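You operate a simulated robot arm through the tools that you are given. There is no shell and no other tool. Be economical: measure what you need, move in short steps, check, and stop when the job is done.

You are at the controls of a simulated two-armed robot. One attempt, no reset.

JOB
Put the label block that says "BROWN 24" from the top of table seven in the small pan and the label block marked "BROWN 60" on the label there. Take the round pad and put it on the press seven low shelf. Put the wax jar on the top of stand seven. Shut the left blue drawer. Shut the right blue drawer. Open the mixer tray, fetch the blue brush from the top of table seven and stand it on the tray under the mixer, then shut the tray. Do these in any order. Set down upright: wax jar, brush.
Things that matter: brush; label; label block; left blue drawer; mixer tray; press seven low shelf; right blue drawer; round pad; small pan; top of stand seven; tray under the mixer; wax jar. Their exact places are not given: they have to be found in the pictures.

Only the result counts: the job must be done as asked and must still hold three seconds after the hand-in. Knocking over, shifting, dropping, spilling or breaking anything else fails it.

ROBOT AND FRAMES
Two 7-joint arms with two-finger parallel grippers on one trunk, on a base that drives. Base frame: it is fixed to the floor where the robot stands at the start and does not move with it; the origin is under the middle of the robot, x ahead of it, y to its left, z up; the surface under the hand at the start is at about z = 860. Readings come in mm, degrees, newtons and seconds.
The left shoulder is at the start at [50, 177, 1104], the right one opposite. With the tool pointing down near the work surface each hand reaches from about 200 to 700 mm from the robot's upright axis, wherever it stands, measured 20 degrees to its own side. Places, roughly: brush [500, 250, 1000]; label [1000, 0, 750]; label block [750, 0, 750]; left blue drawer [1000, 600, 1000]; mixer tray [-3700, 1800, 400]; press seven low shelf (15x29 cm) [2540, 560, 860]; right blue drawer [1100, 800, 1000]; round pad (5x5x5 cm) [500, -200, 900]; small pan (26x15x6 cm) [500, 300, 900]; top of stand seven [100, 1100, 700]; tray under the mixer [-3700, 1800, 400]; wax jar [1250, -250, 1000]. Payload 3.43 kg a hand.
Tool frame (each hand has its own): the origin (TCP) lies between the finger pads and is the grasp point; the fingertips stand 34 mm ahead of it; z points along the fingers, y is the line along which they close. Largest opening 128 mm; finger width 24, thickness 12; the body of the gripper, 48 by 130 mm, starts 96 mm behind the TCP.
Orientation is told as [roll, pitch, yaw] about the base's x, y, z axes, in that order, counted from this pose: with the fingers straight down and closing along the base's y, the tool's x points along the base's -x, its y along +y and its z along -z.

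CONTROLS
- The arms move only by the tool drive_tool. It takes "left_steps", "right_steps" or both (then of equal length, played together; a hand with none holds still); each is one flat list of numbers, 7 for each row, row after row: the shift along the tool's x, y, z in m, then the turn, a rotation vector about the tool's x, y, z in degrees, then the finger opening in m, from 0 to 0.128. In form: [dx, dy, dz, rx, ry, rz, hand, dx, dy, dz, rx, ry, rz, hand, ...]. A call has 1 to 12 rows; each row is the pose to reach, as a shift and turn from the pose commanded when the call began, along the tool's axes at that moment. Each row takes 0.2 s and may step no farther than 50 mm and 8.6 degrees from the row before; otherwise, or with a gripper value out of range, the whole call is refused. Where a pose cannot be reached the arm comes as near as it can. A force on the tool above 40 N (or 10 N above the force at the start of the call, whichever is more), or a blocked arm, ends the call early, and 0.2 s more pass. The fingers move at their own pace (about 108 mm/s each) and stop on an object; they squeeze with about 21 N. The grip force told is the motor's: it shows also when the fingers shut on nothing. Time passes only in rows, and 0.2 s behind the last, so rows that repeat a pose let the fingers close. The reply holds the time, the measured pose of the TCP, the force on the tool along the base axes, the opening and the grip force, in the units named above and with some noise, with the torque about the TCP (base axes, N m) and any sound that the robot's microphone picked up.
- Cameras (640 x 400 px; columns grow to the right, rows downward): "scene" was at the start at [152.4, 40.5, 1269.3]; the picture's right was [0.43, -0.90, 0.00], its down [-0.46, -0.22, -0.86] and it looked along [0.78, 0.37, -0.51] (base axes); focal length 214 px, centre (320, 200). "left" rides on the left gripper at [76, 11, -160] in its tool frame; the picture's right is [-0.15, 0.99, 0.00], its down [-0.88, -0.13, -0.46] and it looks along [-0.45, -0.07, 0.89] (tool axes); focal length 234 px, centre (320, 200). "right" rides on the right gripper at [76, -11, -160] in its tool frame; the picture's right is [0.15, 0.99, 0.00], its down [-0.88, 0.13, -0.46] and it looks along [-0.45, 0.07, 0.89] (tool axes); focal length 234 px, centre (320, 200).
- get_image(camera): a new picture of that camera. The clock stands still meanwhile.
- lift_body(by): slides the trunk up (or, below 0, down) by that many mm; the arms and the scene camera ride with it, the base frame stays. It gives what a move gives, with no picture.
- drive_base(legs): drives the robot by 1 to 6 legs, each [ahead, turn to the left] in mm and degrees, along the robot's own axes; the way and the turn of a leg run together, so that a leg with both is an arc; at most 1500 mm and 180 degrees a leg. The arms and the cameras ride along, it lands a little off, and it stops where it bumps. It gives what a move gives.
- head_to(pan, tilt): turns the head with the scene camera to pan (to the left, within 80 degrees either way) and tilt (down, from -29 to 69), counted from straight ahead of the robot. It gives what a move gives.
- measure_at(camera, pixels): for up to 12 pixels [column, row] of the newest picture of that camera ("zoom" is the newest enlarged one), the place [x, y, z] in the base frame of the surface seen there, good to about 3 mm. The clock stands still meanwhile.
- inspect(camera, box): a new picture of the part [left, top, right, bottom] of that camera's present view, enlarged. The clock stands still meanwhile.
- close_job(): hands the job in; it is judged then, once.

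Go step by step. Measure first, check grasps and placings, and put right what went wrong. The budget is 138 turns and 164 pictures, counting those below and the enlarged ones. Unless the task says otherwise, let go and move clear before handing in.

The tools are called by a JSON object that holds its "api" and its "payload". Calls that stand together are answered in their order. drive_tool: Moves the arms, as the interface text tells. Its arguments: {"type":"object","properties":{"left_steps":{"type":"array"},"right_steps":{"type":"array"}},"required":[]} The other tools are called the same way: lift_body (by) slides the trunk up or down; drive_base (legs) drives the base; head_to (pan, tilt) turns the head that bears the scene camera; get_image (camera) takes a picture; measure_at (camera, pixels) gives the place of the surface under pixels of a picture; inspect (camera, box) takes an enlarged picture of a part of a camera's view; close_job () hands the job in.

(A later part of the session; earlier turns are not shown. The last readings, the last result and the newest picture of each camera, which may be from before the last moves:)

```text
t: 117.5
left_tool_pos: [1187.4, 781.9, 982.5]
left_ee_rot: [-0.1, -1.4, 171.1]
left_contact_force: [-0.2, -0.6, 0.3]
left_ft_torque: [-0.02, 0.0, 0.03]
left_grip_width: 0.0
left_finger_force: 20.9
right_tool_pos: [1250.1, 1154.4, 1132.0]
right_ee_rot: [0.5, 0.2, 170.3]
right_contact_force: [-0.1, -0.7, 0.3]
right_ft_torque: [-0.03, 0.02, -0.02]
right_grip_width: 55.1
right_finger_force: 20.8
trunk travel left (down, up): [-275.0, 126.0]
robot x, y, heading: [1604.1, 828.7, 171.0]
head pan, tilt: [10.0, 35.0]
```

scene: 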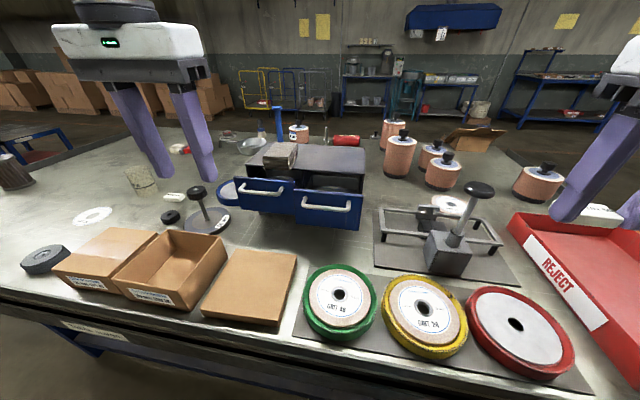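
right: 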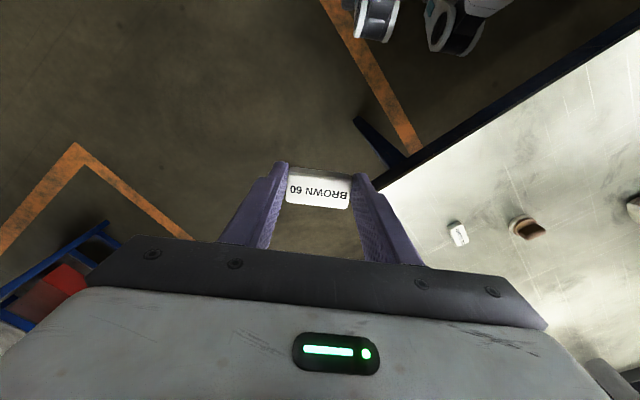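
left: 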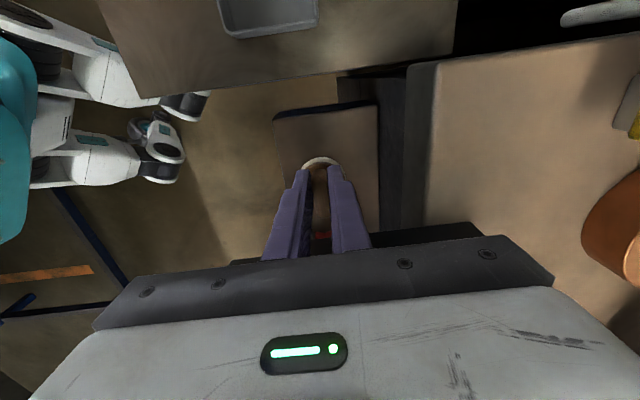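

The fingers are at (1187,782). I will push along base -x to about x=1090.

{"api": "drive_tool", "payload": {"left_steps": [-0.016, 0.002, 0, 0, 0, 0, 0, -0.03, 0.005, 0, 0, 0, 0, 0, -0.042, 0.007, 0, 0, 0, 0, 0, -0.054, 0.009, 0, 0, 0, 0, 0, -0.064, 0.01, 0, 0, 0, 0, 0, -0.074, 0.012, 0, 0, 0, 0, 0, -0.084, 0.013, 0, 0, 0, 0, 0, -0.094, 0.015, 0, 0, 0, 0, 0]}}

{"api": "drive_tool", "payload": {"left_steps": [-0.005, 0.001, 0, 0, 0, 0, 0, -0.01, 0.002, 0, 0, 0, 0, 0, -0.015, 0.002, 0, 0, 0, 0, 0, -0.02, 0.003, 0, 0, 0, 0, 0, -0.025, 0.004, 0, 0, 0, 0, 0]}}

{"api": "inspect", "payload": {"camera": "scene", "box": [225, 125, 375, 235]}}

```text
t: 119.3
left_tool_pos: [1107.8, 755.6, 984.7]
left_ee_rot: [-0.1, -1.6, 171.1]
left_contact_force: [-0.4, -0.1, -0.6]
left_ft_torque: [0.02, -0.02, 0.02]
left_grip_width: 0.0
left_finger_force: 21.5
left hand out of reach, approached as far as the arm can: row 1, 2, 3, 4, 5, 6, 7, 8
right_tool_pos: [1249.5, 1154.3, 1132.1]
right_ee_rot: [0.4, 0.2, 170.4]
right_contact_force: [-0.5, 0.3, -0.5]
right_ft_torque: [0.01, -0.02, 0.04]
right_grip_width: 54.8
right_finger_force: 21.0
trunk travel left (down, up): [-275.0, 126.0]
robot x, y, heading: [1606.2, 829.6, 171.0]
head pan, tilt: [10.0, 35.0]
```

```text
t: 120.5
left_tool_pos: [1088.6, 745.8, 985.6]
left_ee_rot: [-0.1, -1.6, 171.1]
left_contact_force: [0.3, 1.0, 0.2]
left_ft_torque: [0.02, 0.04, -0.01]
left_grip_width: 0.0
left_finger_force: 21.3
left hand out of reach, approached as far as the arm can: row 2, 3, 4, 5
right_tool_pos: [1249.2, 1153.9, 1133.3]
right_ee_rot: [0.4, 0.2, 170.3]
right_contact_force: [0.4, 0.4, -0.2]
right_ft_torque: [0.0, 0.0, 0.02]
right_grip_width: 54.9
right_finger_force: 21.0
trunk travel left (down, up): [-275.0, 126.0]
robot x, y, heading: [1607.3, 829.3, 171.0]
head pan, tilt: [10.0, 35.0]
```

```text
3.64 times, centred on (300, 180) of scene
```

zoom: 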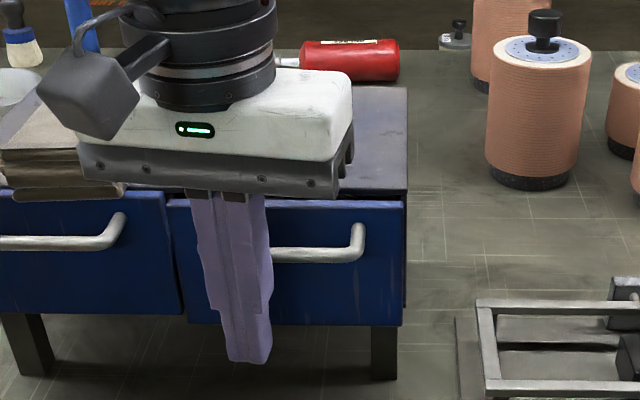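

The right drawer is almost in. I will push another 12 mm.

{"api": "drive_tool", "payload": {"left_steps": [-0.005, 0.003, 0, 0, 0, 0, 0, -0.01, 0.006, 0, 0, 0, 0, 0, -0.015, 0.009, 0, 0, 0, 0, 0, -0.02, 0.012, 0, 0, 0, 0, 0]}}

{"api": "drive_tool", "payload": {"left_steps": [0.03, -0.005, 0, 0, 0, 0, 0, 0.06, -0.005, 0, 0, 0, 0, 0, 0.09, 0, 0, 0, 0, 0, 0, 0.09, 0.0, -0.04, 0, 0, 0, 0, 0.09, 0.0, -0.08, 0, 0, 0, 0, 0.09, 0, -0.12, 0, 0, 0, 0, 0.09, 0, -0.15, 0, 0, 0, 0]}}

{"api": "head_to", "payload": {"pan": 20, "tilt": 38}}

{"api": "get_image", "payload": {"camera": "scene"}}

```text
t: 121.6
left_tool_pos: [1078.2, 740.4, 984.6]
left_ee_rot: [-0.5, -0.5, 170.1]
left_contact_force: [12.4, 5.3, 5.3]
left_ft_torque: [-0.1, 0.43, 0.1]
left_grip_width: 0.1
left_finger_force: 20.7
left hand out of reach, approached as far as the arm can: row 3, 4
right_tool_pos: [1252.0, 1154.9, 1133.8]
right_ee_rot: [0.4, 0.1, 170.2]
right_contact_force: [-0.4, -0.5, -0.2]
right_ft_torque: [0.04, 0.02, -0.01]
right_grip_width: 55.0
right_finger_force: 21.2
trunk travel left (down, up): [-275.0, 126.0]
robot x, y, heading: [1605.4, 824.8, 171.0]
head pan, tilt: [10.0, 35.0]
stopped in row 4 (left hand): the force on the tool passed its limit at 41 N (the readings are from after the stop); the commanded pose is now the measured one
```

```text
t: 123.2
left_tool_pos: [1167.0, 721.9, 1132.0]
left_ee_rot: [-0.4, -0.7, 170.3]
left_contact_force: [-0.1, 1.5, 0.1]
left_ft_torque: [0.02, 0.0, -0.03]
left_grip_width: 0.1
left_finger_force: 21.6
right_tool_pos: [1249.9, 1153.9, 1132.6]
right_ee_rot: [0.4, 0.2, 170.5]
right_contact_force: [0.2, 0.4, 0.2]
right_ft_torque: [0.03, -0.04, 0.01]
right_grip_width: 55.0
right_finger_force: 21.0
trunk travel left (down, up): [-275.0, 126.0]
robot x, y, heading: [1604.3, 827.4, 171.0]
head pan, tilt: [10.0, 35.0]
```

```text
t: 123.9
left_tool_pos: [1166.3, 722.1, 1131.2]
left_ee_rot: [-0.3, -0.7, 170.4]
left_contact_force: [0.3, 0.8, 0.1]
left_ft_torque: [0.0, 0.02, -0.03]
left_grip_width: 0.0
left_finger_force: 21.0
right_tool_pos: [1250.2, 1154.2, 1132.5]
right_ee_rot: [0.4, 0.2, 170.3]
right_contact_force: [-0.2, 0.0, -0.3]
right_ft_torque: [0.01, -0.01, -0.02]
right_grip_width: 54.7
right_finger_force: 21.1
trunk travel left (down, up): [-275.0, 126.0]
robot x, y, heading: [1605.3, 827.6, 170.8]
head pan, tilt: [20.0, 38.0]
```

```text
105 pictures are left
```

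scene: 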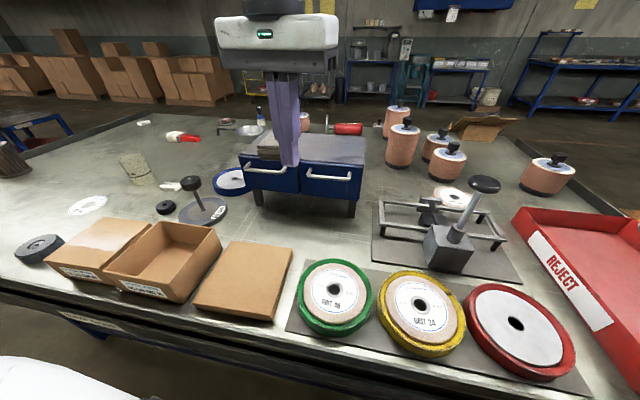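

Both drawers reached a hard stop at the same depth (TCP x≈1078). I will check the fronts, then drive along the aisle toward the label and wax jar.

{"api": "measure_at", "payload": {"camera": "scene", "pixels": [[265, 185], [330, 188], [318, 163], [88, 205], [170, 187], [140, 172]]}}

{"api": "drive_base", "payload": {"legs": [[-110, 0], [0, 99], [880, 0], [0, -90], [90, 0]]}}

{"api": "head_to", "payload": {"pan": -5, "tilt": 38}}

{"api": "get_image", "payload": {"camera": "scene"}}

```text
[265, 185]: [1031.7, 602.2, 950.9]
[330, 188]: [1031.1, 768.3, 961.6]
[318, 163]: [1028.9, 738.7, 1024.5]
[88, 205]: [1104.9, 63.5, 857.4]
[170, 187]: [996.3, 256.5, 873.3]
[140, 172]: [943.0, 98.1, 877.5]
```

```text
t: 138.1
left_tool_pos: [1201.0, -238.3, 1131.7]
left_ee_rot: [-0.4, -0.7, 178.8]
left_contact_force: [0.4, -0.8, -0.2]
left_ft_torque: [-0.03, -0.06, 0.02]
left_grip_width: 0.0
left_finger_force: 20.1
right_tool_pos: [1222.8, 203.1, 1131.5]
right_ee_rot: [0.4, 0.3, 178.5]
right_contact_force: [-1.3, -0.1, -0.8]
right_ft_torque: [0.01, -0.02, -0.04]
right_grip_width: 55.0
right_finger_force: 21.3
trunk travel left (down, up): [-275.0, 126.0]
robot x, y, heading: [1623.0, -67.6, 179.3]
head pan, tilt: [20.0, 38.0]
```

```text
t: 138.9
left_tool_pos: [1202.0, -238.3, 1131.7]
left_ee_rot: [-0.4, -0.8, 178.7]
left_contact_force: [0.4, -0.2, 0.0]
left_ft_torque: [-0.02, -0.01, 0.01]
left_grip_width: 0.0
left_finger_force: 20.8
right_tool_pos: [1222.6, 202.4, 1132.5]
right_ee_rot: [0.5, 0.2, 178.6]
right_contact_force: [-0.6, 0.6, -0.4]
right_ft_torque: [0.0, 0.01, -0.01]
right_grip_width: 54.8
right_finger_force: 21.4
trunk travel left (down, up): [-275.0, 126.0]
robot x, y, heading: [1618.3, -69.4, 179.3]
head pan, tilt: [-5.0, 38.0]
```

```text
104 pictures are left
```

scene: 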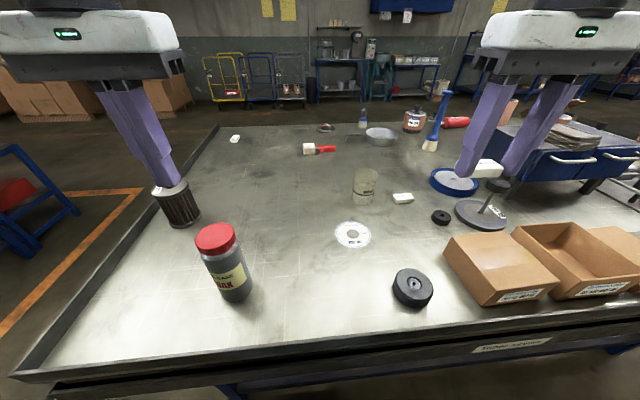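

The red-lidded jar reads WAX. I will measure the label, jar and BROWN 24 precisely.

{"api": "inspect", "payload": {"camera": "scene", "box": [300, 150, 460, 270]}}

{"api": "measure_at", "payload": {"camera": "zoom", "pixels": [[135, 283], [293, 283], [213, 238], [213, 328], [215, 283], [370, 190], [448, 185], [408, 180], [410, 210], [250, 80], [260, 180]]}}

{"api": "measure_at", "payload": {"camera": "scene", "pixels": [[215, 232], [197, 240], [236, 238], [235, 298], [228, 270], [215, 225]]}}

```text
3.33 times, centred on (380, 210) of scene
```

zoom: 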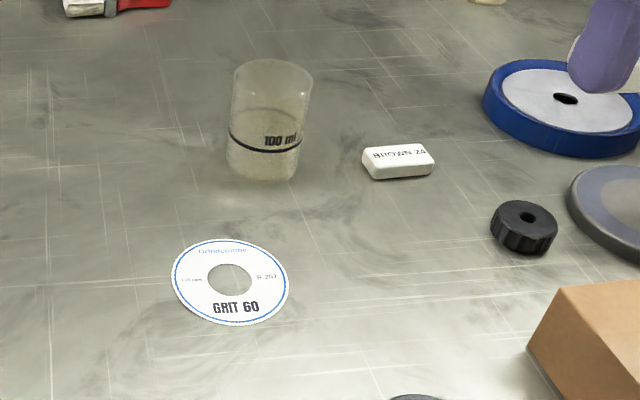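

```text
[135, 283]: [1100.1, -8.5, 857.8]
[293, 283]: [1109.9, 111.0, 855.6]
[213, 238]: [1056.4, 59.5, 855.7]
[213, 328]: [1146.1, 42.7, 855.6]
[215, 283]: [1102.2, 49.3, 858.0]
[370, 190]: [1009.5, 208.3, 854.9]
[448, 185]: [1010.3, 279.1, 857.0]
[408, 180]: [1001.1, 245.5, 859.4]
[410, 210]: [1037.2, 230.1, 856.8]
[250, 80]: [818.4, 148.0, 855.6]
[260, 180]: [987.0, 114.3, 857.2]
```

```text
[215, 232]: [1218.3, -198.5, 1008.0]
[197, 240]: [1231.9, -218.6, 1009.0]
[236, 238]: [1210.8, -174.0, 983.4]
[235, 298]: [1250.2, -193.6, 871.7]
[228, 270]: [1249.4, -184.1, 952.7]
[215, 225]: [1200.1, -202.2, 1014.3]
```

The label centre is about (1101,61). I will carry BROWN 60 above it.

{"api": "drive_tool", "payload": {"right_steps": [-0.02, 0.024, 0.025, 0, 0, 0, 0.03, -0.04, 0.048, 0.05, 0, 0, 0, 0.03, -0.059, 0.072, 0.075, 0, 0, 0, 0.03, -0.079, 0.096, 0.1, 0, 0, 0, 0.03, -0.099, 0.12, 0.13, 0, 0, 0, 0.03, -0.118, 0.144, 0.16, 0, 0, 0, 0.03, -0.118, 0.144, 0.195, 0, 0, 0, 0.03]}}

{"api": "get_image", "payload": {"camera": "right"}}

```text
t: 140.5
left_tool_pos: [1201.0, -237.9, 1129.9]
left_ee_rot: [-0.4, -0.7, 178.8]
left_contact_force: [0.2, -0.4, 0.5]
left_ft_torque: [0.02, 0.0, -0.02]
left_grip_width: 0.2
left_finger_force: 20.6
right_tool_pos: [1101.8, 59.9, 937.3]
right_ee_rot: [0.4, 0.2, 178.6]
right_contact_force: [1.0, -0.8, 0.3]
right_ft_torque: [0.04, 0.0, -0.03]
right_grip_width: 54.8
right_finger_force: 20.9
trunk travel left (down, up): [-275.0, 126.0]
robot x, y, heading: [1619.8, -69.1, 179.2]
head pan, tilt: [-5.0, 38.0]
```

```text
102 pictures are left
```

right: 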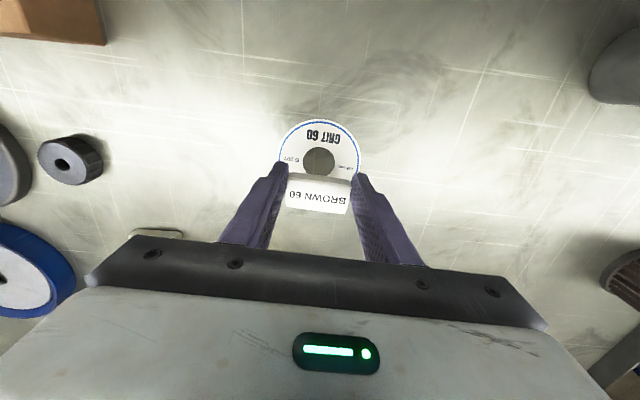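

The hand is above the label. I will check the hole's centre through this camera.

{"api": "measure_at", "payload": {"camera": "right", "pixels": [[319, 161], [280, 155], [358, 155], [319, 121], [319, 190]]}}

```text
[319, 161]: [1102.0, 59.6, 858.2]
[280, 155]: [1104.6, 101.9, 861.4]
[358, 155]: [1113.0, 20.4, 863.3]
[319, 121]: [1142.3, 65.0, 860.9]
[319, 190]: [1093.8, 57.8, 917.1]
```

Label centre (1102,60) matches the hand. I will lower 38 mm, feel contact, release and rise.

{"api": "drive_tool", "payload": {"right_steps": [0, 0, 0.02, 0, 0, 0, 0.03, 0, 0, 0.034, 0, 0, 0, 0.03, 0, 0, 0.037, 0, 0, 0, 0.03, 0, 0, 0.04, 0, 0, 0, 0.03]}}

```text
t: 141.5
left_tool_pos: [1203.4, -238.8, 1131.7]
left_ee_rot: [-0.4, -0.8, 178.8]
left_contact_force: [-0.2, -0.8, -0.1]
left_ft_torque: [0.01, 0.01, 0.0]
left_grip_width: 0.0
left_finger_force: 20.8
right_tool_pos: [1101.0, 59.8, 899.4]
right_ee_rot: [0.3, -0.1, 178.6]
right_contact_force: [0.0, 0.6, 8.7]
right_ft_torque: [0.15, 0.1, 0.0]
right_grip_width: 54.9
right_finger_force: 21.1
trunk travel left (down, up): [-275.0, 126.0]
robot x, y, heading: [1618.1, -67.0, 179.4]
head pan, tilt: [-5.0, 38.0]
```

{"api": "drive_tool", "payload": {"right_steps": [0, 0, 0, 0, 0, 0, 0.076, 0, 0, 0, 0, 0, 0, 0.076, 0, 0, -0.03, 0, 0, 0, 0.076, 0, 0, -0.07, 0, 0, 0, 0.076, 0, 0, -0.11, 0, 0, 0, 0.076, 0, 0, -0.15, 0, 0, 0, 0.076]}}

{"api": "get_image", "payload": {"camera": "right"}}

{"api": "inspect", "payload": {"camera": "right", "box": [20, 130, 240, 270]}}

```text
t: 142.9
left_tool_pos: [1202.9, -238.8, 1131.8]
left_ee_rot: [-0.4, -0.8, 178.8]
left_contact_force: [1.2, 0.4, -0.7]
left_ft_torque: [0.04, 0.03, 0.0]
left_grip_width: 0.1
left_finger_force: 20.9
right_tool_pos: [1102.6, 60.6, 1047.8]
right_ee_rot: [0.4, 0.3, 178.4]
right_contact_force: [-0.4, -0.1, 0.3]
right_ft_torque: [0.0, -0.02, 0.0]
right_grip_width: 76.0
right_finger_force: 0.2
trunk travel left (down, up): [-275.0, 126.0]
robot x, y, heading: [1621.7, -69.8, 179.1]
head pan, tilt: [-5.0, 38.0]
```

```text
101 pictures are left
```

right: 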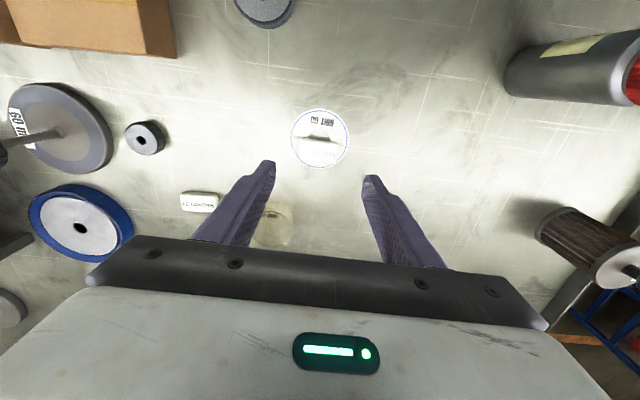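

```text
2.86 times, centred on (130, 200) of right
```

zoom: 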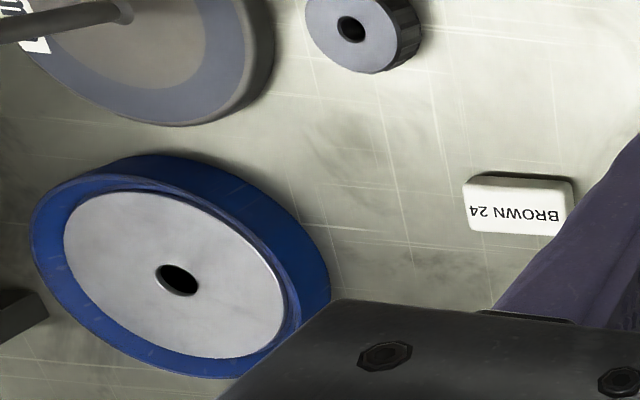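

BROWN 60 sits on the label, and BROWN 24 is visible to the side. I will measure its corners.

{"api": "measure_at", "payload": {"camera": "zoom", "pixels": [[475, 190], [565, 195], [475, 225], [550, 230], [515, 210]]}}

{"api": "inspect", "payload": {"camera": "scene", "box": [300, 150, 460, 270]}}

{"api": "measure_at", "payload": {"camera": "zoom", "pixels": [[400, 155], [370, 165], [430, 160], [400, 175], [200, 275], [260, 285], [230, 275]]}}

```text
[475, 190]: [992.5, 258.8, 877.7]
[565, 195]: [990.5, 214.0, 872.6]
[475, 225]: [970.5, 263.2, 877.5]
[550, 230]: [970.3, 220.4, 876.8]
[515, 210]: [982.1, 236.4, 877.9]
```

```text
3.33 times, centred on (380, 210) of scene
```

zoom: 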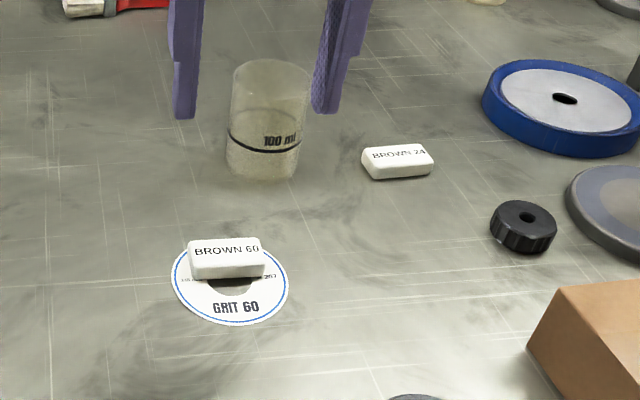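

```text
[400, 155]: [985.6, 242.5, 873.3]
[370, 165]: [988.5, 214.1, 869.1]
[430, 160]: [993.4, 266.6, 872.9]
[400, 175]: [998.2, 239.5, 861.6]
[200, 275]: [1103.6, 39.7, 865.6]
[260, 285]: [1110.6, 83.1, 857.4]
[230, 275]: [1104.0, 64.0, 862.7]
```

BROWN 60 lies fully on the label. BROWN 24 is centred at (982,239). I will shift the base about 170 mm along the table so the right hand can reach it.

{"api": "drive_tool", "payload": {"right_steps": [0.03, -0.03, -0.02, 0, 0, 0, 0.085, 0.06, -0.06, -0.04, 0, 0, 0, 0.085, 0.09, -0.08, -0.06, 0, 0, 0, 0.085]}}

{"api": "drive_base", "payload": {"legs": [[-100, 0], [0, -90], [150, 0], [0, 90], [120, 0]]}}

```text
t: 143.7
left_tool_pos: [1202.9, -238.2, 1132.6]
left_ee_rot: [-0.5, -0.8, 178.8]
left_contact_force: [0.2, -0.7, 0.3]
left_ft_torque: [0.02, 0.04, 0.01]
left_grip_width: 0.2
left_finger_force: 21.4
right_tool_pos: [1192.6, 139.2, 1109.4]
right_ee_rot: [0.4, 0.2, 178.5]
right_contact_force: [0.5, -0.5, 0.0]
right_ft_torque: [0.03, -0.01, -0.01]
right_grip_width: 85.1
right_finger_force: 0.0
trunk travel left (down, up): [-275.0, 126.0]
robot x, y, heading: [1618.5, -69.0, 179.2]
head pan, tilt: [-5.0, 38.0]
```

```text
t: 154.3
left_tool_pos: [1183.1, -80.3, 1131.1]
left_ee_rot: [-0.5, -0.6, 177.9]
left_contact_force: [0.1, 0.2, 0.5]
left_ft_torque: [0.0, -0.03, 0.0]
left_grip_width: 0.0
left_finger_force: 20.7
right_tool_pos: [1179.4, 295.5, 1107.4]
right_ee_rot: [0.4, 0.3, 177.7]
right_contact_force: [-0.2, 1.2, -0.3]
right_ft_torque: [-0.02, -0.06, -0.04]
right_grip_width: 84.9
right_finger_force: 0.2
trunk travel left (down, up): [-275.0, 126.0]
robot x, y, heading: [1601.9, 84.9, 178.5]
head pan, tilt: [-5.0, 38.0]
```

I will take a view to see the stand with the knob before moving over BROWN 24.

{"api": "get_image", "payload": {"camera": "scene"}}

{"api": "inspect", "payload": {"camera": "right", "box": [200, 100, 440, 300]}}

```text
98 pictures are left
```

scene: 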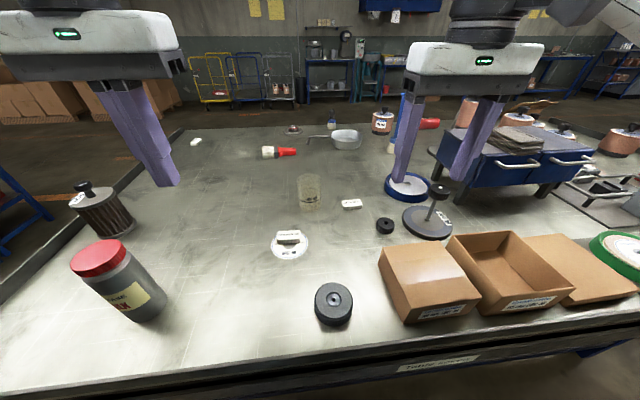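

```text
2.00 times, centred on (320, 200) of right
```

zoom: 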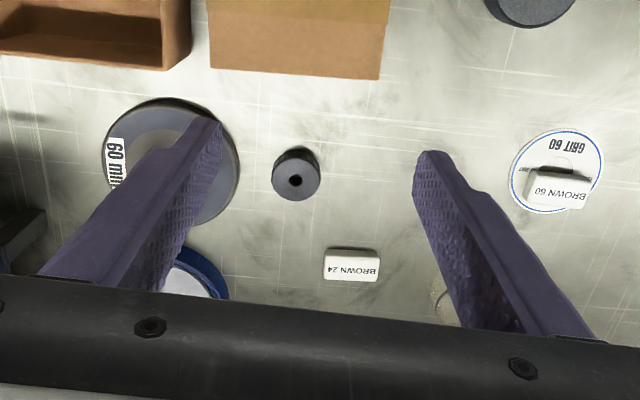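

The path at height is clear. I will move over BROWN 24, first horizontally and then down to z≈960.

{"api": "drive_tool", "payload": {"right_steps": [-0.039, 0.013, 0, 0, 0, 0, 0.085, -0.078, 0.026, 0, 0, 0, 0, 0.085, -0.117, 0.038, 0.02, 0, 0, 0, 0.085, -0.156, 0.051, 0.05, 0, 0, 0, 0.085, -0.18, 0.058, 0.09, 0, 0, 0, 0.085, -0.195, 0.064, 0.13, 0, 0, 0, 0.085]}}

{"api": "get_image", "payload": {"camera": "right"}}

```text
refused: row 4 steps farther than a row can; nothing moved
```

```text
96 pictures are left
```

right: 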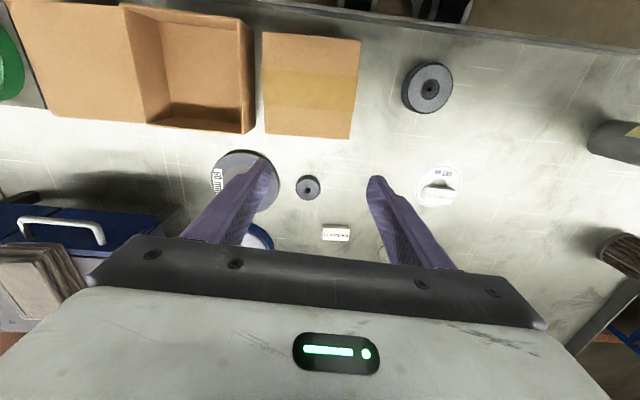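

The step was slightly over the limit, so I will use smaller rows.

{"api": "drive_tool", "payload": {"right_steps": [-0.039, 0.013, 0, 0, 0, 0, 0.085, -0.078, 0.026, 0, 0, 0, 0, 0.085, -0.117, 0.038, 0.01, 0, 0, 0, 0.085, -0.15, 0.048, 0.03, 0, 0, 0, 0.085, -0.175, 0.056, 0.06, 0, 0, 0, 0.085, -0.195, 0.064, 0.095, 0, 0, 0, 0.085, -0.195, 0.064, 0.135, 0, 0, 0, 0.085]}}

{"api": "get_image", "payload": {"camera": "right"}}

```text
t: 155.9
left_tool_pos: [1183.3, -80.0, 1131.2]
left_ee_rot: [-0.4, -0.8, 178.0]
left_contact_force: [0.3, 0.6, 0.5]
left_ft_torque: [-0.01, -0.02, 0.0]
left_grip_width: 0.0
left_finger_force: 21.2
right_tool_pos: [981.2, 238.9, 972.4]
right_ee_rot: [0.4, 0.2, 177.8]
right_contact_force: [-0.8, 0.6, -0.3]
right_ft_torque: [0.01, 0.01, 0.02]
right_grip_width: 85.3
right_finger_force: 0.1
trunk travel left (down, up): [-275.0, 126.0]
robot x, y, heading: [1603.8, 82.9, 178.6]
head pan, tilt: [-5.0, 38.0]
```

```text
95 pictures are left
```

right: 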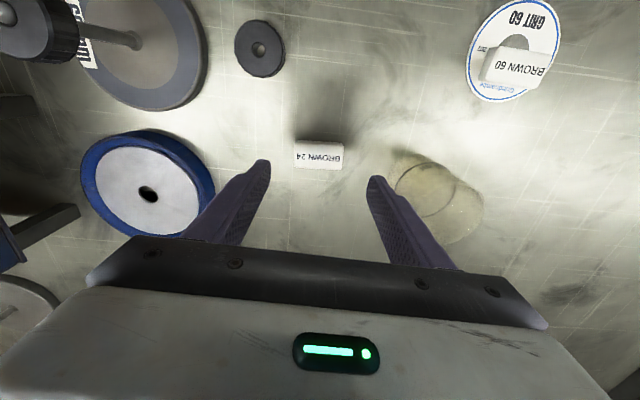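

The hand reached its spot, but the glass jar stands close to the right finger. I will measure that gap and the block.

{"api": "measure_at", "payload": {"camera": "right", "pixels": [[393, 180], [388, 165], [400, 155], [297, 155], [342, 158], [318, 145], [318, 165], [450, 160], [425, 165]]}}

```text
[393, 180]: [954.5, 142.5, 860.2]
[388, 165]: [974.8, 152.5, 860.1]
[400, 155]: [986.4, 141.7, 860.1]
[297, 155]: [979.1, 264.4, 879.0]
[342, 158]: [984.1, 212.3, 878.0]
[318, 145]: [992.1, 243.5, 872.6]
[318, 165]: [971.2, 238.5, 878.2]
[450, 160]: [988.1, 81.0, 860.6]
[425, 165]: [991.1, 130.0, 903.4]
```

The jar is at y<150 and the finger edge will be at 192, so it is clear. I will narrow the opening slightly, go down, grip and lift.

{"api": "drive_tool", "payload": {"right_steps": [0, 0, 0.03, 0, 0, 0, 0.072, 0, 0, 0.06, 0, 0, 0, 0.072, 0, 0, 0.074, 0, 0, 0, 0.072, 0, 0, 0.074, 0, 0, 0, 0.03, 0, 0, 0.074, 0, 0, 0, 0.03, 0, 0, 0.074, 0, 0, 0, 0.03, 0, 0, 0.03, 0, 0, 0, 0.03, 0, 0, -0.01, 0, 0, 0, 0.03, 0, 0, -0.055, 0, 0, 0, 0.03, 0, 0, -0.1, 0, 0, 0, 0.03, 0, 0, -0.14, 0, 0, 0, 0.03]}}

{"api": "get_image", "payload": {"camera": "right"}}

```text
t: 158.3
left_tool_pos: [1184.3, -81.4, 1132.5]
left_ee_rot: [-0.4, -0.8, 178.0]
left_contact_force: [0.3, -0.3, -0.7]
left_ft_torque: [0.03, 0.03, -0.04]
left_grip_width: 0.0
left_finger_force: 21.0
right_tool_pos: [1000.7, 249.0, 1096.7]
right_ee_rot: [0.2, 0.1, 178.1]
right_contact_force: [0.8, -0.6, -0.6]
right_ft_torque: [0.04, 0.03, -0.03]
right_grip_width: 54.9
right_finger_force: 20.5
right hand out of reach, approached as far as the arm can: row 10, 11
trunk travel left (down, up): [-275.0, 126.0]
robot x, y, heading: [1604.4, 82.5, 178.5]
head pan, tilt: [-5.0, 38.0]
```

```text
94 pictures are left
```

right: 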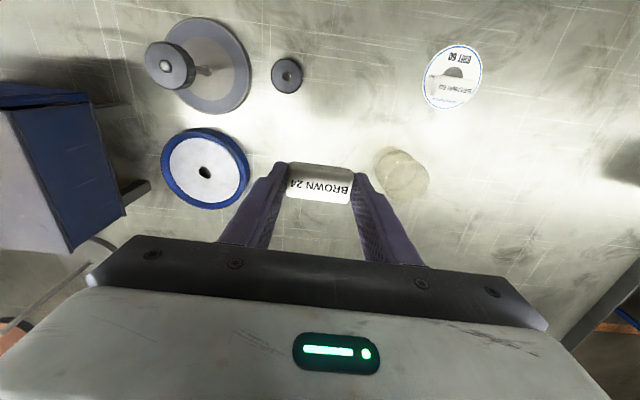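

BROWN 24 is held. I will tuck the right hand in and move the base back for the wax jar.

{"api": "drive_tool", "payload": {"right_steps": [0.036, -0.016, -0.008, 0, 0, 0, 0.03, 0.072, -0.032, -0.016, 0, 0, 0, 0.03, 0.108, -0.048, -0.024, 0, 0, 0, 0.03, 0.144, -0.064, -0.032, 0, 0, 0, 0.03, 0.18, -0.08, -0.04, 0, 0, 0, 0.03]}}

{"api": "drive_base", "payload": {"legs": [[-100, 0], [0, 91], [150, 0], [0, -90], [90, 0]]}}

{"api": "get_image", "payload": {"camera": "left"}}

{"api": "head_to", "payload": {"pan": 15, "tilt": 42}}

{"api": "get_image", "payload": {"camera": "scene"}}

```text
t: 159.8
left_tool_pos: [1183.9, -80.4, 1131.9]
left_ee_rot: [-0.4, -0.9, 178.0]
left_contact_force: [-0.5, 0.8, 0.3]
left_ft_torque: [-0.05, -0.04, -0.02]
left_grip_width: 0.1
left_finger_force: 21.1
right_tool_pos: [1152.6, 342.4, 1156.6]
right_ee_rot: [6.6, 1.4, 168.9]
right_contact_force: [-0.3, 0.1, -0.3]
right_ft_torque: [-0.01, 0.0, 0.02]
right_grip_width: 54.7
right_finger_force: 21.0
right hand out of reach, approached as far as the arm can: row 1, 2, 3
trunk travel left (down, up): [-275.0, 126.0]
robot x, y, heading: [1604.4, 82.5, 178.6]
head pan, tilt: [-5.0, 38.0]
stopped in row 5 (right hand): the arm was blocked; the commanded pose is now the measured one
```

```text
t: 170.3
left_tool_pos: [1196.7, -235.3, 1131.8]
left_ee_rot: [-0.3, -0.7, 178.6]
left_contact_force: [-0.9, -0.1, -0.5]
left_ft_torque: [0.05, -0.03, -0.03]
left_grip_width: 0.0
left_finger_force: 20.9
right_tool_pos: [1161.0, 186.1, 1156.0]
right_ee_rot: [6.5, 1.5, 169.8]
right_contact_force: [0.4, -0.6, 0.5]
right_ft_torque: [0.04, -0.02, 0.0]
right_grip_width: 54.9
right_finger_force: 21.1
trunk travel left (down, up): [-275.0, 126.0]
robot x, y, heading: [1616.0, -65.0, 179.3]
head pan, tilt: [-5.0, 38.0]
```

```text
93 pictures are left
```

left: 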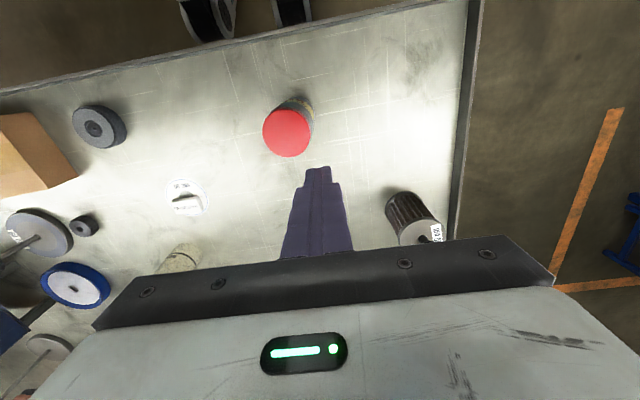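

```text
t: 171.2
left_tool_pos: [1196.6, -237.7, 1132.1]
left_ee_rot: [-0.4, -0.8, 178.7]
left_contact_force: [-0.5, 0.7, 1.0]
left_ft_torque: [0.02, -0.03, -0.02]
left_grip_width: 0.0
left_finger_force: 21.4
right_tool_pos: [1160.9, 187.7, 1155.0]
right_ee_rot: [6.6, 1.3, 169.7]
right_contact_force: [-0.4, -0.5, -1.2]
right_ft_torque: [-0.03, 0.0, -0.01]
right_grip_width: 55.1
right_finger_force: 20.9
trunk travel left (down, up): [-275.0, 126.0]
robot x, y, heading: [1614.6, -64.6, 179.2]
head pan, tilt: [15.0, 42.0]
```

```text
92 pictures are left
```

scene: 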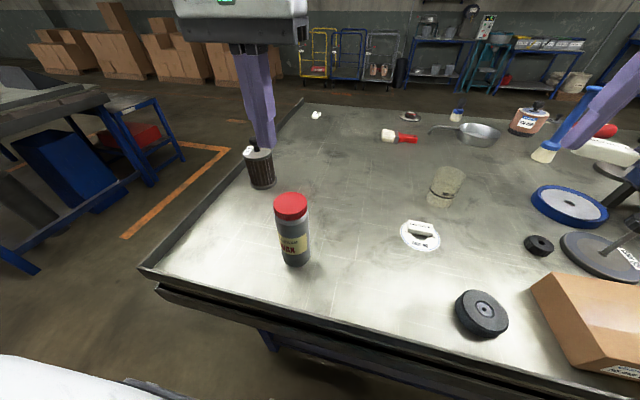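

The jar's lid is in view at left-camera (287,133). I will measure it.

{"api": "measure_at", "payload": {"camera": "left", "pixels": [[287, 133], [264, 133], [310, 133], [287, 112], [287, 154], [408, 215], [396, 205]]}}

{"api": "measure_at", "payload": {"camera": "scene", "pixels": [[278, 240], [307, 235], [293, 245], [290, 205], [295, 265], [275, 207], [307, 207]]}}

```text
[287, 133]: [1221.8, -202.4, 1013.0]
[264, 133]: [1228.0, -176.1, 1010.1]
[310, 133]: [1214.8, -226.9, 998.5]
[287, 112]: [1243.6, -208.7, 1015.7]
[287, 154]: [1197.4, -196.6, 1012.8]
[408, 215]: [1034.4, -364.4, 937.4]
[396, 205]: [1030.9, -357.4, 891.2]
```

```text
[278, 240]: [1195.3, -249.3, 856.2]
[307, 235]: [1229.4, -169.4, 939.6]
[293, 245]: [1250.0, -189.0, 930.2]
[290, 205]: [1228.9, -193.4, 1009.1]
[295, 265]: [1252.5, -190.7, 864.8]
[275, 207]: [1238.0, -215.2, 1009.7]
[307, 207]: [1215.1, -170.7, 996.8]
```

The jar's centre is (1221,-200), with the lid top at z 1013. I will open, centre over it and descend to z≈942.

{"api": "drive_tool", "payload": {"left_steps": [0.012, -0.019, 0, 0, 0, 0, 0.105, 0.023, -0.0375, 0, 0, 0, 0, 0.105, 0.023, -0.0375, 0, 0, 0, 0, 0.105, 0.023, -0.0375, 0.04, 0, 0, 0, 0.105, 0.023, -0.0375, 0.08, 0, 0, 0, 0.105, 0.023, -0.0375, 0.12, 0, 0, 0, 0.105, 0.023, -0.0375, 0.16, 0, 0, 0, 0.105, 0.023, -0.0375, 0.19, 0, 0, 0, 0.105]}}

{"api": "get_image", "payload": {"camera": "left"}}

```text
t: 172.9
left_tool_pos: [1217.0, -198.2, 940.7]
left_ee_rot: [-0.4, -0.8, 178.6]
left_contact_force: [-0.7, 0.8, -0.3]
left_ft_torque: [0.02, 0.0, -0.01]
left_grip_width: 104.9
left_finger_force: 0.0
right_tool_pos: [1160.6, 187.2, 1155.3]
right_ee_rot: [6.5, 1.4, 169.7]
right_contact_force: [0.1, -0.4, 0.3]
right_ft_torque: [-0.05, -0.01, 0.01]
right_grip_width: 55.1
right_finger_force: 21.2
trunk travel left (down, up): [-275.0, 126.0]
robot x, y, heading: [1614.8, -68.6, 179.3]
head pan, tilt: [15.0, 42.0]
```

```text
91 pictures are left
```

left: 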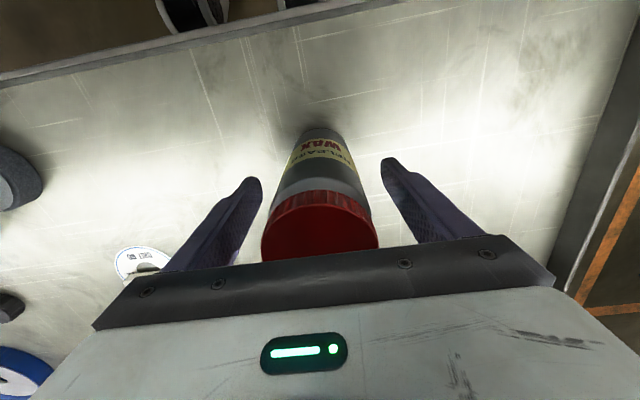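

The jar stands between the open fingers. I will close, then lift 20 mm to check.

{"api": "drive_tool", "payload": {"left_steps": [0.004, 0, 0, 0, 0, 0, 0.105, 0.004, 0, 0, 0, 0, 0, 0.03, 0.004, 0, 0, 0, 0, 0, 0.03, 0.004, 0, 0, 0, 0, 0, 0.03, 0.004, 0, 0, 0, 0, 0, 0.03, 0.004, 0, -0.02, 0, 0, 0, 0.03]}}

{"api": "get_image", "payload": {"camera": "left"}}

```text
t: 174.3
left_tool_pos: [1221.4, -197.4, 961.1]
left_ee_rot: [-0.4, -0.8, 178.6]
left_contact_force: [-0.5, 0.4, -4.3]
left_ft_torque: [0.02, -0.01, 0.03]
left_grip_width: 59.2
left_finger_force: 20.9
right_tool_pos: [1161.4, 187.7, 1155.2]
right_ee_rot: [6.6, 1.4, 169.7]
right_contact_force: [0.4, 0.3, -0.4]
right_ft_torque: [0.01, 0.0, -0.01]
right_grip_width: 54.9
right_finger_force: 21.1
trunk travel left (down, up): [-275.0, 126.0]
robot x, y, heading: [1617.0, -68.3, 179.1]
head pan, tilt: [15.0, 42.0]
```

```text
90 pictures are left
```

left: 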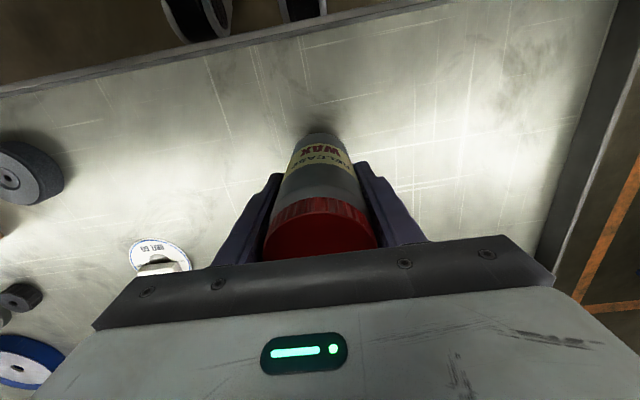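

The jar is firmly held (59 mm, about 0.4 kg). I will raise it and drive back round the table to the near side.

{"api": "drive_tool", "payload": {"left_steps": [0, 0, -0.045, 0, 0, 0, 0.03, 0, 0, -0.09, 0, 0, 0, 0.03, 0.01, 0, -0.135, 0, 0, 0, 0.03, 0.02, 0, -0.17, 0, 0, 0, 0.03]}}

{"api": "drive_base", "payload": {"legs": [[-150, 0], [0, 91], [1000, 0], [0, -90], [1500, 0], [400, 0]]}}

{"api": "drive_base", "payload": {"legs": [[0, -90]]}}

{"api": "head_to", "payload": {"pan": 0, "tilt": 25}}

{"api": "get_image", "payload": {"camera": "scene"}}

```text
t: 175.3
left_tool_pos: [1245.4, -200.5, 1132.0]
left_ee_rot: [-0.5, -0.7, 178.6]
left_contact_force: [1.3, -0.2, -3.4]
left_ft_torque: [0.0, -0.02, -0.01]
left_grip_width: 59.4
left_finger_force: 21.2
right_tool_pos: [1160.0, 188.3, 1155.6]
right_ee_rot: [6.4, 1.4, 169.7]
right_contact_force: [-0.5, 0.0, -0.5]
right_ft_torque: [0.01, -0.01, -0.02]
right_grip_width: 54.8
right_finger_force: 20.5
trunk travel left (down, up): [-275.0, 126.0]
robot x, y, heading: [1617.6, -65.5, 179.4]
head pan, tilt: [15.0, 42.0]
```

```text
t: 198.3
left_tool_pos: [-507.8, -1204.2, 1130.6]
left_ee_rot: [-0.4, -0.7, 179.7]
left_contact_force: [-0.4, -0.3, -4.9]
left_ft_torque: [0.01, 0.0, 0.0]
left_grip_width: 59.2
left_finger_force: 20.7
right_tool_pos: [-599.0, -817.4, 1156.1]
right_ee_rot: [6.5, 1.5, 170.7]
right_contact_force: [0.3, -1.3, -0.7]
right_ft_torque: [-0.01, -0.01, 0.0]
right_grip_width: 54.9
right_finger_force: 21.2
trunk travel left (down, up): [-275.0, 126.0]
robot x, y, heading: [-138.0, -1064.6, -179.9]
head pan, tilt: [15.0, 42.0]
```

```text
t: 202.5
left_tool_pos: [-281.8, -697.4, 1131.7]
left_ee_rot: [-0.4, -0.8, 90.1]
left_contact_force: [-0.1, 0.4, -3.5]
left_ft_torque: [-0.01, -0.02, 0.01]
left_grip_width: 58.9
left_finger_force: 21.0
right_tool_pos: [102.9, -602.9, 1155.3]
right_ee_rot: [6.6, 1.5, 81.2]
right_contact_force: [-0.4, -0.3, -0.2]
right_ft_torque: [0.02, 0.02, 0.0]
right_grip_width: 54.9
right_finger_force: 20.9
trunk travel left (down, up): [-275.0, 126.0]
robot x, y, heading: [-137.8, -1062.9, 90.7]
head pan, tilt: [15.0, 42.0]
```

```text
t: 203.3
left_tool_pos: [-281.1, -696.2, 1131.0]
left_ee_rot: [-0.4, -0.6, 90.1]
left_contact_force: [-0.1, -0.1, -3.5]
left_ft_torque: [0.0, -0.01, 0.0]
left_grip_width: 59.0
left_finger_force: 21.2
right_tool_pos: [103.5, -603.2, 1155.4]
right_ee_rot: [6.4, 1.4, 81.1]
right_contact_force: [-0.1, 0.5, 0.2]
right_ft_torque: [0.03, 0.04, -0.02]
right_grip_width: 55.0
right_finger_force: 21.0
trunk travel left (down, up): [-275.0, 126.0]
robot x, y, heading: [-136.0, -1063.6, 90.3]
head pan, tilt: [0.0, 25.0]
```

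```text
89 pictures are left
```

scene: 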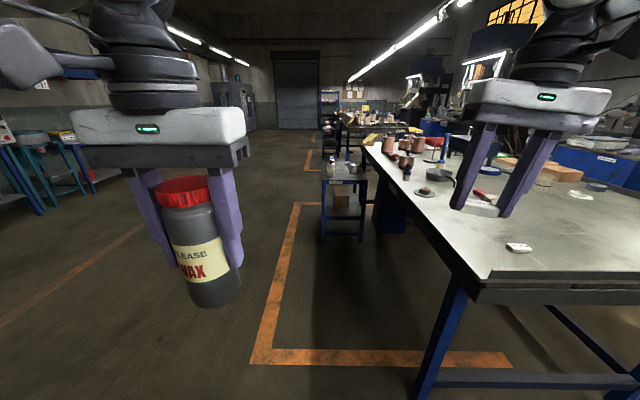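

The stand is ahead at (343,185). I will measure it and drive along to the small pan's side of the table.

{"api": "measure_at", "payload": {"camera": "scene", "pixels": [[325, 185], [364, 182], [343, 175], [322, 240], [360, 240], [265, 340], [440, 340]]}}

{"api": "drive_base", "payload": {"legs": [[1050, 0]]}}

{"api": "head_to", "payload": {"pan": -20, "tilt": 38}}

{"api": "get_image", "payload": {"camera": "scene"}}

```text
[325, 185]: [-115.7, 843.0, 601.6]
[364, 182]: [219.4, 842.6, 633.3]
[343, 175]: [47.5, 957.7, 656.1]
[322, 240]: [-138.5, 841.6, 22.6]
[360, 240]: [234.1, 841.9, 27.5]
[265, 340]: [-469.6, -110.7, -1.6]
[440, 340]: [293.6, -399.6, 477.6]
```

```text
t: 208.7
left_tool_pos: [-296.2, 359.9, 1131.3]
left_ee_rot: [-0.4, -0.7, 90.1]
left_contact_force: [-0.1, -0.7, -4.5]
left_ft_torque: [-0.04, 0.0, 0.0]
left_grip_width: 59.3
left_finger_force: 21.0
right_tool_pos: [89.5, 454.7, 1155.2]
right_ee_rot: [6.5, 1.4, 81.2]
right_contact_force: [-0.3, -0.1, -0.2]
right_ft_torque: [0.0, 0.0, 0.0]
right_grip_width: 54.9
right_finger_force: 20.9
trunk travel left (down, up): [-275.0, 126.0]
robot x, y, heading: [-152.0, -3.9, 90.9]
head pan, tilt: [0.0, 25.0]
```

```text
t: 209.6
left_tool_pos: [-296.5, 360.8, 1131.5]
left_ee_rot: [-0.4, -0.8, 90.2]
left_contact_force: [-0.4, 0.0, -3.6]
left_ft_torque: [-0.02, 0.0, -0.02]
left_grip_width: 59.2
left_finger_force: 20.7
right_tool_pos: [89.3, 453.8, 1154.7]
right_ee_rot: [6.5, 1.3, 81.2]
right_contact_force: [-0.7, 1.0, 0.3]
right_ft_torque: [0.0, -0.02, 0.01]
right_grip_width: 54.8
right_finger_force: 20.4
trunk travel left (down, up): [-275.0, 126.0]
robot x, y, heading: [-151.5, -5.9, 90.8]
head pan, tilt: [-20.0, 38.0]
```

```text
88 pictures are left
```

scene: 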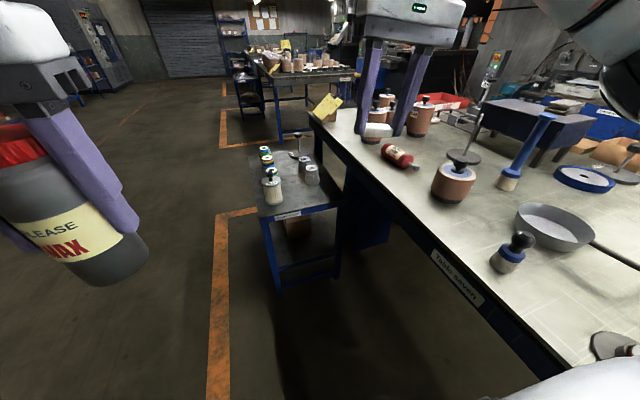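

The stand (x -138…234, front y≈842, top z 656) has small bottles on its left part. First I will put BROWN 24 in the pan by moving to about (0,330) and turning toward it.

{"api": "inspect", "payload": {"camera": "scene", "box": [230, 120, 370, 230]}}

{"api": "measure_at", "payload": {"camera": "zoom", "pixels": [[150, 330], [300, 370], [380, 300], [450, 340], [360, 230], [310, 150], [210, 260], [370, 350], [130, 170], [420, 250]]}}

{"api": "drive_base", "payload": {"legs": [[330, 0], [0, -72], [140, 0]]}}

{"api": "get_image", "payload": {"camera": "right"}}

```text
3.64 times, centred on (300, 175) of scene
```

zoom: 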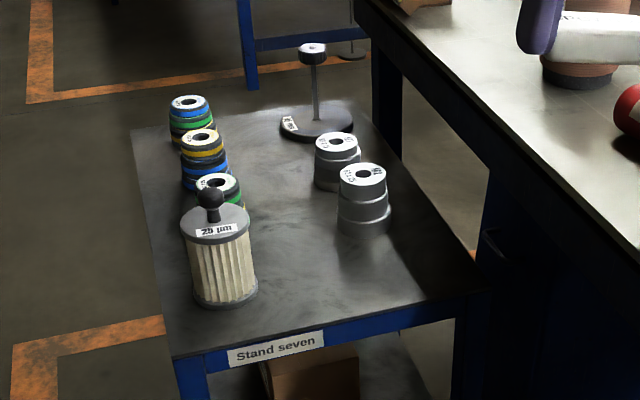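

```text
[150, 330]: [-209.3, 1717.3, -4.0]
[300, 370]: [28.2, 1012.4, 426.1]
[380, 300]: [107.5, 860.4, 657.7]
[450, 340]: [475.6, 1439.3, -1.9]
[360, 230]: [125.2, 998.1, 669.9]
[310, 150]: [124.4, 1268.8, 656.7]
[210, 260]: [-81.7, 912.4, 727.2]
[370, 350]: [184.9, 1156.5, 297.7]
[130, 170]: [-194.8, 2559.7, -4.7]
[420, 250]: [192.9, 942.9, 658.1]
```

```text
t: 215.8
left_tool_pos: [282.6, 610.9, 1131.6]
left_ee_rot: [-0.4, -0.7, 17.7]
left_contact_force: [-0.1, 0.2, -3.6]
left_ft_torque: [0.02, -0.01, 0.04]
left_grip_width: 59.1
left_finger_force: 21.1
right_tool_pos: [487.6, 274.3, 1155.7]
right_ee_rot: [6.5, 1.5, 8.7]
right_contact_force: [-0.9, 0.0, -0.5]
right_ft_torque: [-0.01, 0.03, 0.0]
right_grip_width: 54.9
right_finger_force: 21.0
trunk travel left (down, up): [-275.0, 126.0]
robot x, y, heading: [-28.0, 363.0, 18.5]
head pan, tilt: [-20.0, 38.0]
```

```text
86 pictures are left
```

right: 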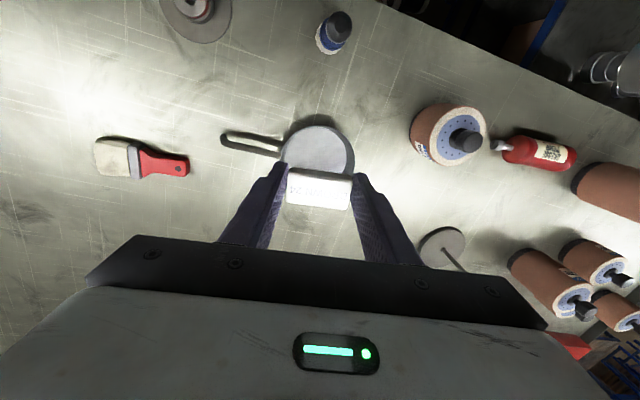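

BROWN 24 is in hand above the pan area. I will measure the pan in this view.

{"api": "measure_at", "payload": {"camera": "right", "pixels": [[318, 150], [290, 148], [345, 150], [318, 128], [318, 165], [283, 158], [353, 160], [318, 115]]}}

{"api": "get_image", "payload": {"camera": "scene"}}

```text
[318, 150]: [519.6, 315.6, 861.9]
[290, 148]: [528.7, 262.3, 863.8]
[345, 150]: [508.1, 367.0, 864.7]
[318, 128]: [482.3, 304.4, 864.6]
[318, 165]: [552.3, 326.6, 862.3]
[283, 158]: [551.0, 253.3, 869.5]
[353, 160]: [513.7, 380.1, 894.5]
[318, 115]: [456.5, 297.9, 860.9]
```

```text
85 pictures are left
```

scene: 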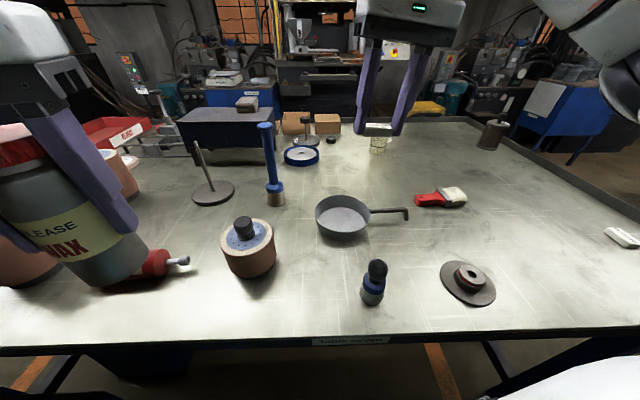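

{"api": "inspect", "payload": {"camera": "scene", "box": [290, 180, 420, 260]}}

{"api": "measure_at", "payload": {"camera": "zoom", "pixels": [[255, 190], [170, 190], [335, 200], [255, 145], [255, 230], [255, 85], [130, 130], [385, 140], [260, 270], [130, 170], [380, 180]]}}

```text
4.92 times, centred on (355, 220) of scene
```

zoom: 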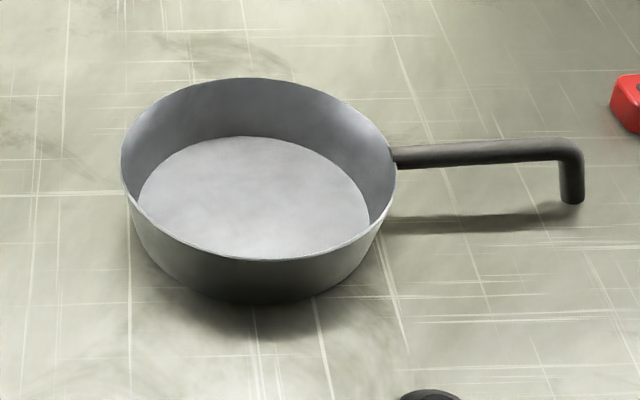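

```text
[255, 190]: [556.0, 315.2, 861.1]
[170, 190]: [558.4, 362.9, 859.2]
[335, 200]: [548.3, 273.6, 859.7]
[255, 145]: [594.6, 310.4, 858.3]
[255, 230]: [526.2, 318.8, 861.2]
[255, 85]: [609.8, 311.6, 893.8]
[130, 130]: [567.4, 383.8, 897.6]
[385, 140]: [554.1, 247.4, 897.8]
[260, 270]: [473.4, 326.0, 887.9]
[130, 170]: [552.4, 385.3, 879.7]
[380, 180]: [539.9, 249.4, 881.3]
```

Pan centre ≈ (547,316), floor z 860, rim z≈900. I will straighten the right hand and bring the block over the centre at z≈960.

{"api": "drive_tool", "payload": {"right_steps": [-0.014, 0.002, 0.039, 1.3, -0.3, 0, 0.03, -0.028, 0.004, 0.079, 2.6, -0.6, 0, 0.03, -0.042, 0.006, 0.118, 3.9, -0.9, 0, 0.03, -0.056, 0.008, 0.157, 5.2, -1.2, 0, 0.03, -0.07, 0.01, 0.196, 6.5, -1.5, 0, 0.03]}}

{"api": "get_image", "payload": {"camera": "right"}}

```text
t: 217.0
left_tool_pos: [283.5, 614.2, 1131.8]
left_ee_rot: [-0.4, -0.7, 17.7]
left_contact_force: [1.2, 0.0, -3.5]
left_ft_torque: [-0.03, 0.03, -0.01]
left_grip_width: 59.1
left_finger_force: 20.7
right_tool_pos: [548.5, 317.3, 959.7]
right_ee_rot: [0.1, -0.1, 8.8]
right_contact_force: [-0.4, 0.0, -0.1]
right_ft_torque: [-0.03, -0.01, 0.02]
right_grip_width: 55.0
right_finger_force: 21.5
trunk travel left (down, up): [-275.0, 126.0]
robot x, y, heading: [-23.7, 367.0, 18.1]
head pan, tilt: [-20.0, 38.0]
```

```text
83 pictures are left
```

right: 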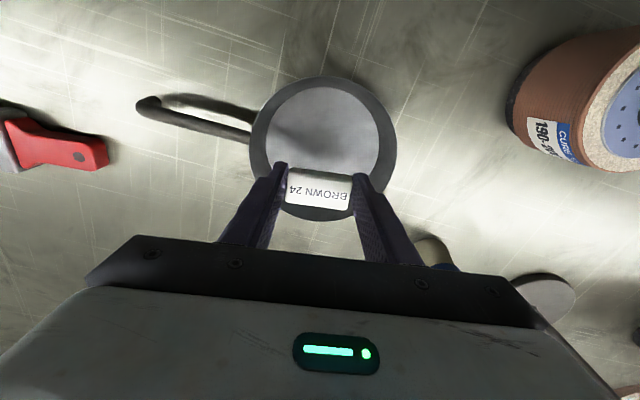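

The position is right and perspective explains the apparent offset. I will lower into the pan and feel contact.

{"api": "drive_tool", "payload": {"right_steps": [0, 0, 0.03, 0, 0, 0, 0.03, 0, 0, 0.05, 0, 0, 0, 0.03, 0, 0, 0.055, 0, 0, 0, 0.03, 0, 0, 0.058, 0, 0, 0, 0.03, 0, 0, 0.06, 0, 0, 0, 0.03]}}

```text
t: 218.2
left_tool_pos: [282.1, 613.6, 1131.3]
left_ee_rot: [-0.4, -0.8, 17.8]
left_contact_force: [-0.1, -0.3, -4.3]
left_ft_torque: [-0.01, 0.0, -0.02]
left_grip_width: 59.6
left_finger_force: 21.1
right_tool_pos: [548.2, 313.9, 900.4]
right_ee_rot: [0.0, -0.1, 8.5]
right_contact_force: [0.6, -0.8, 3.1]
right_ft_torque: [-0.04, 0.0, -0.01]
right_grip_width: 54.8
right_finger_force: 20.9
trunk travel left (down, up): [-275.0, 126.0]
robot x, y, heading: [-22.9, 364.3, 18.3]
head pan, tilt: [-20.0, 38.0]
```

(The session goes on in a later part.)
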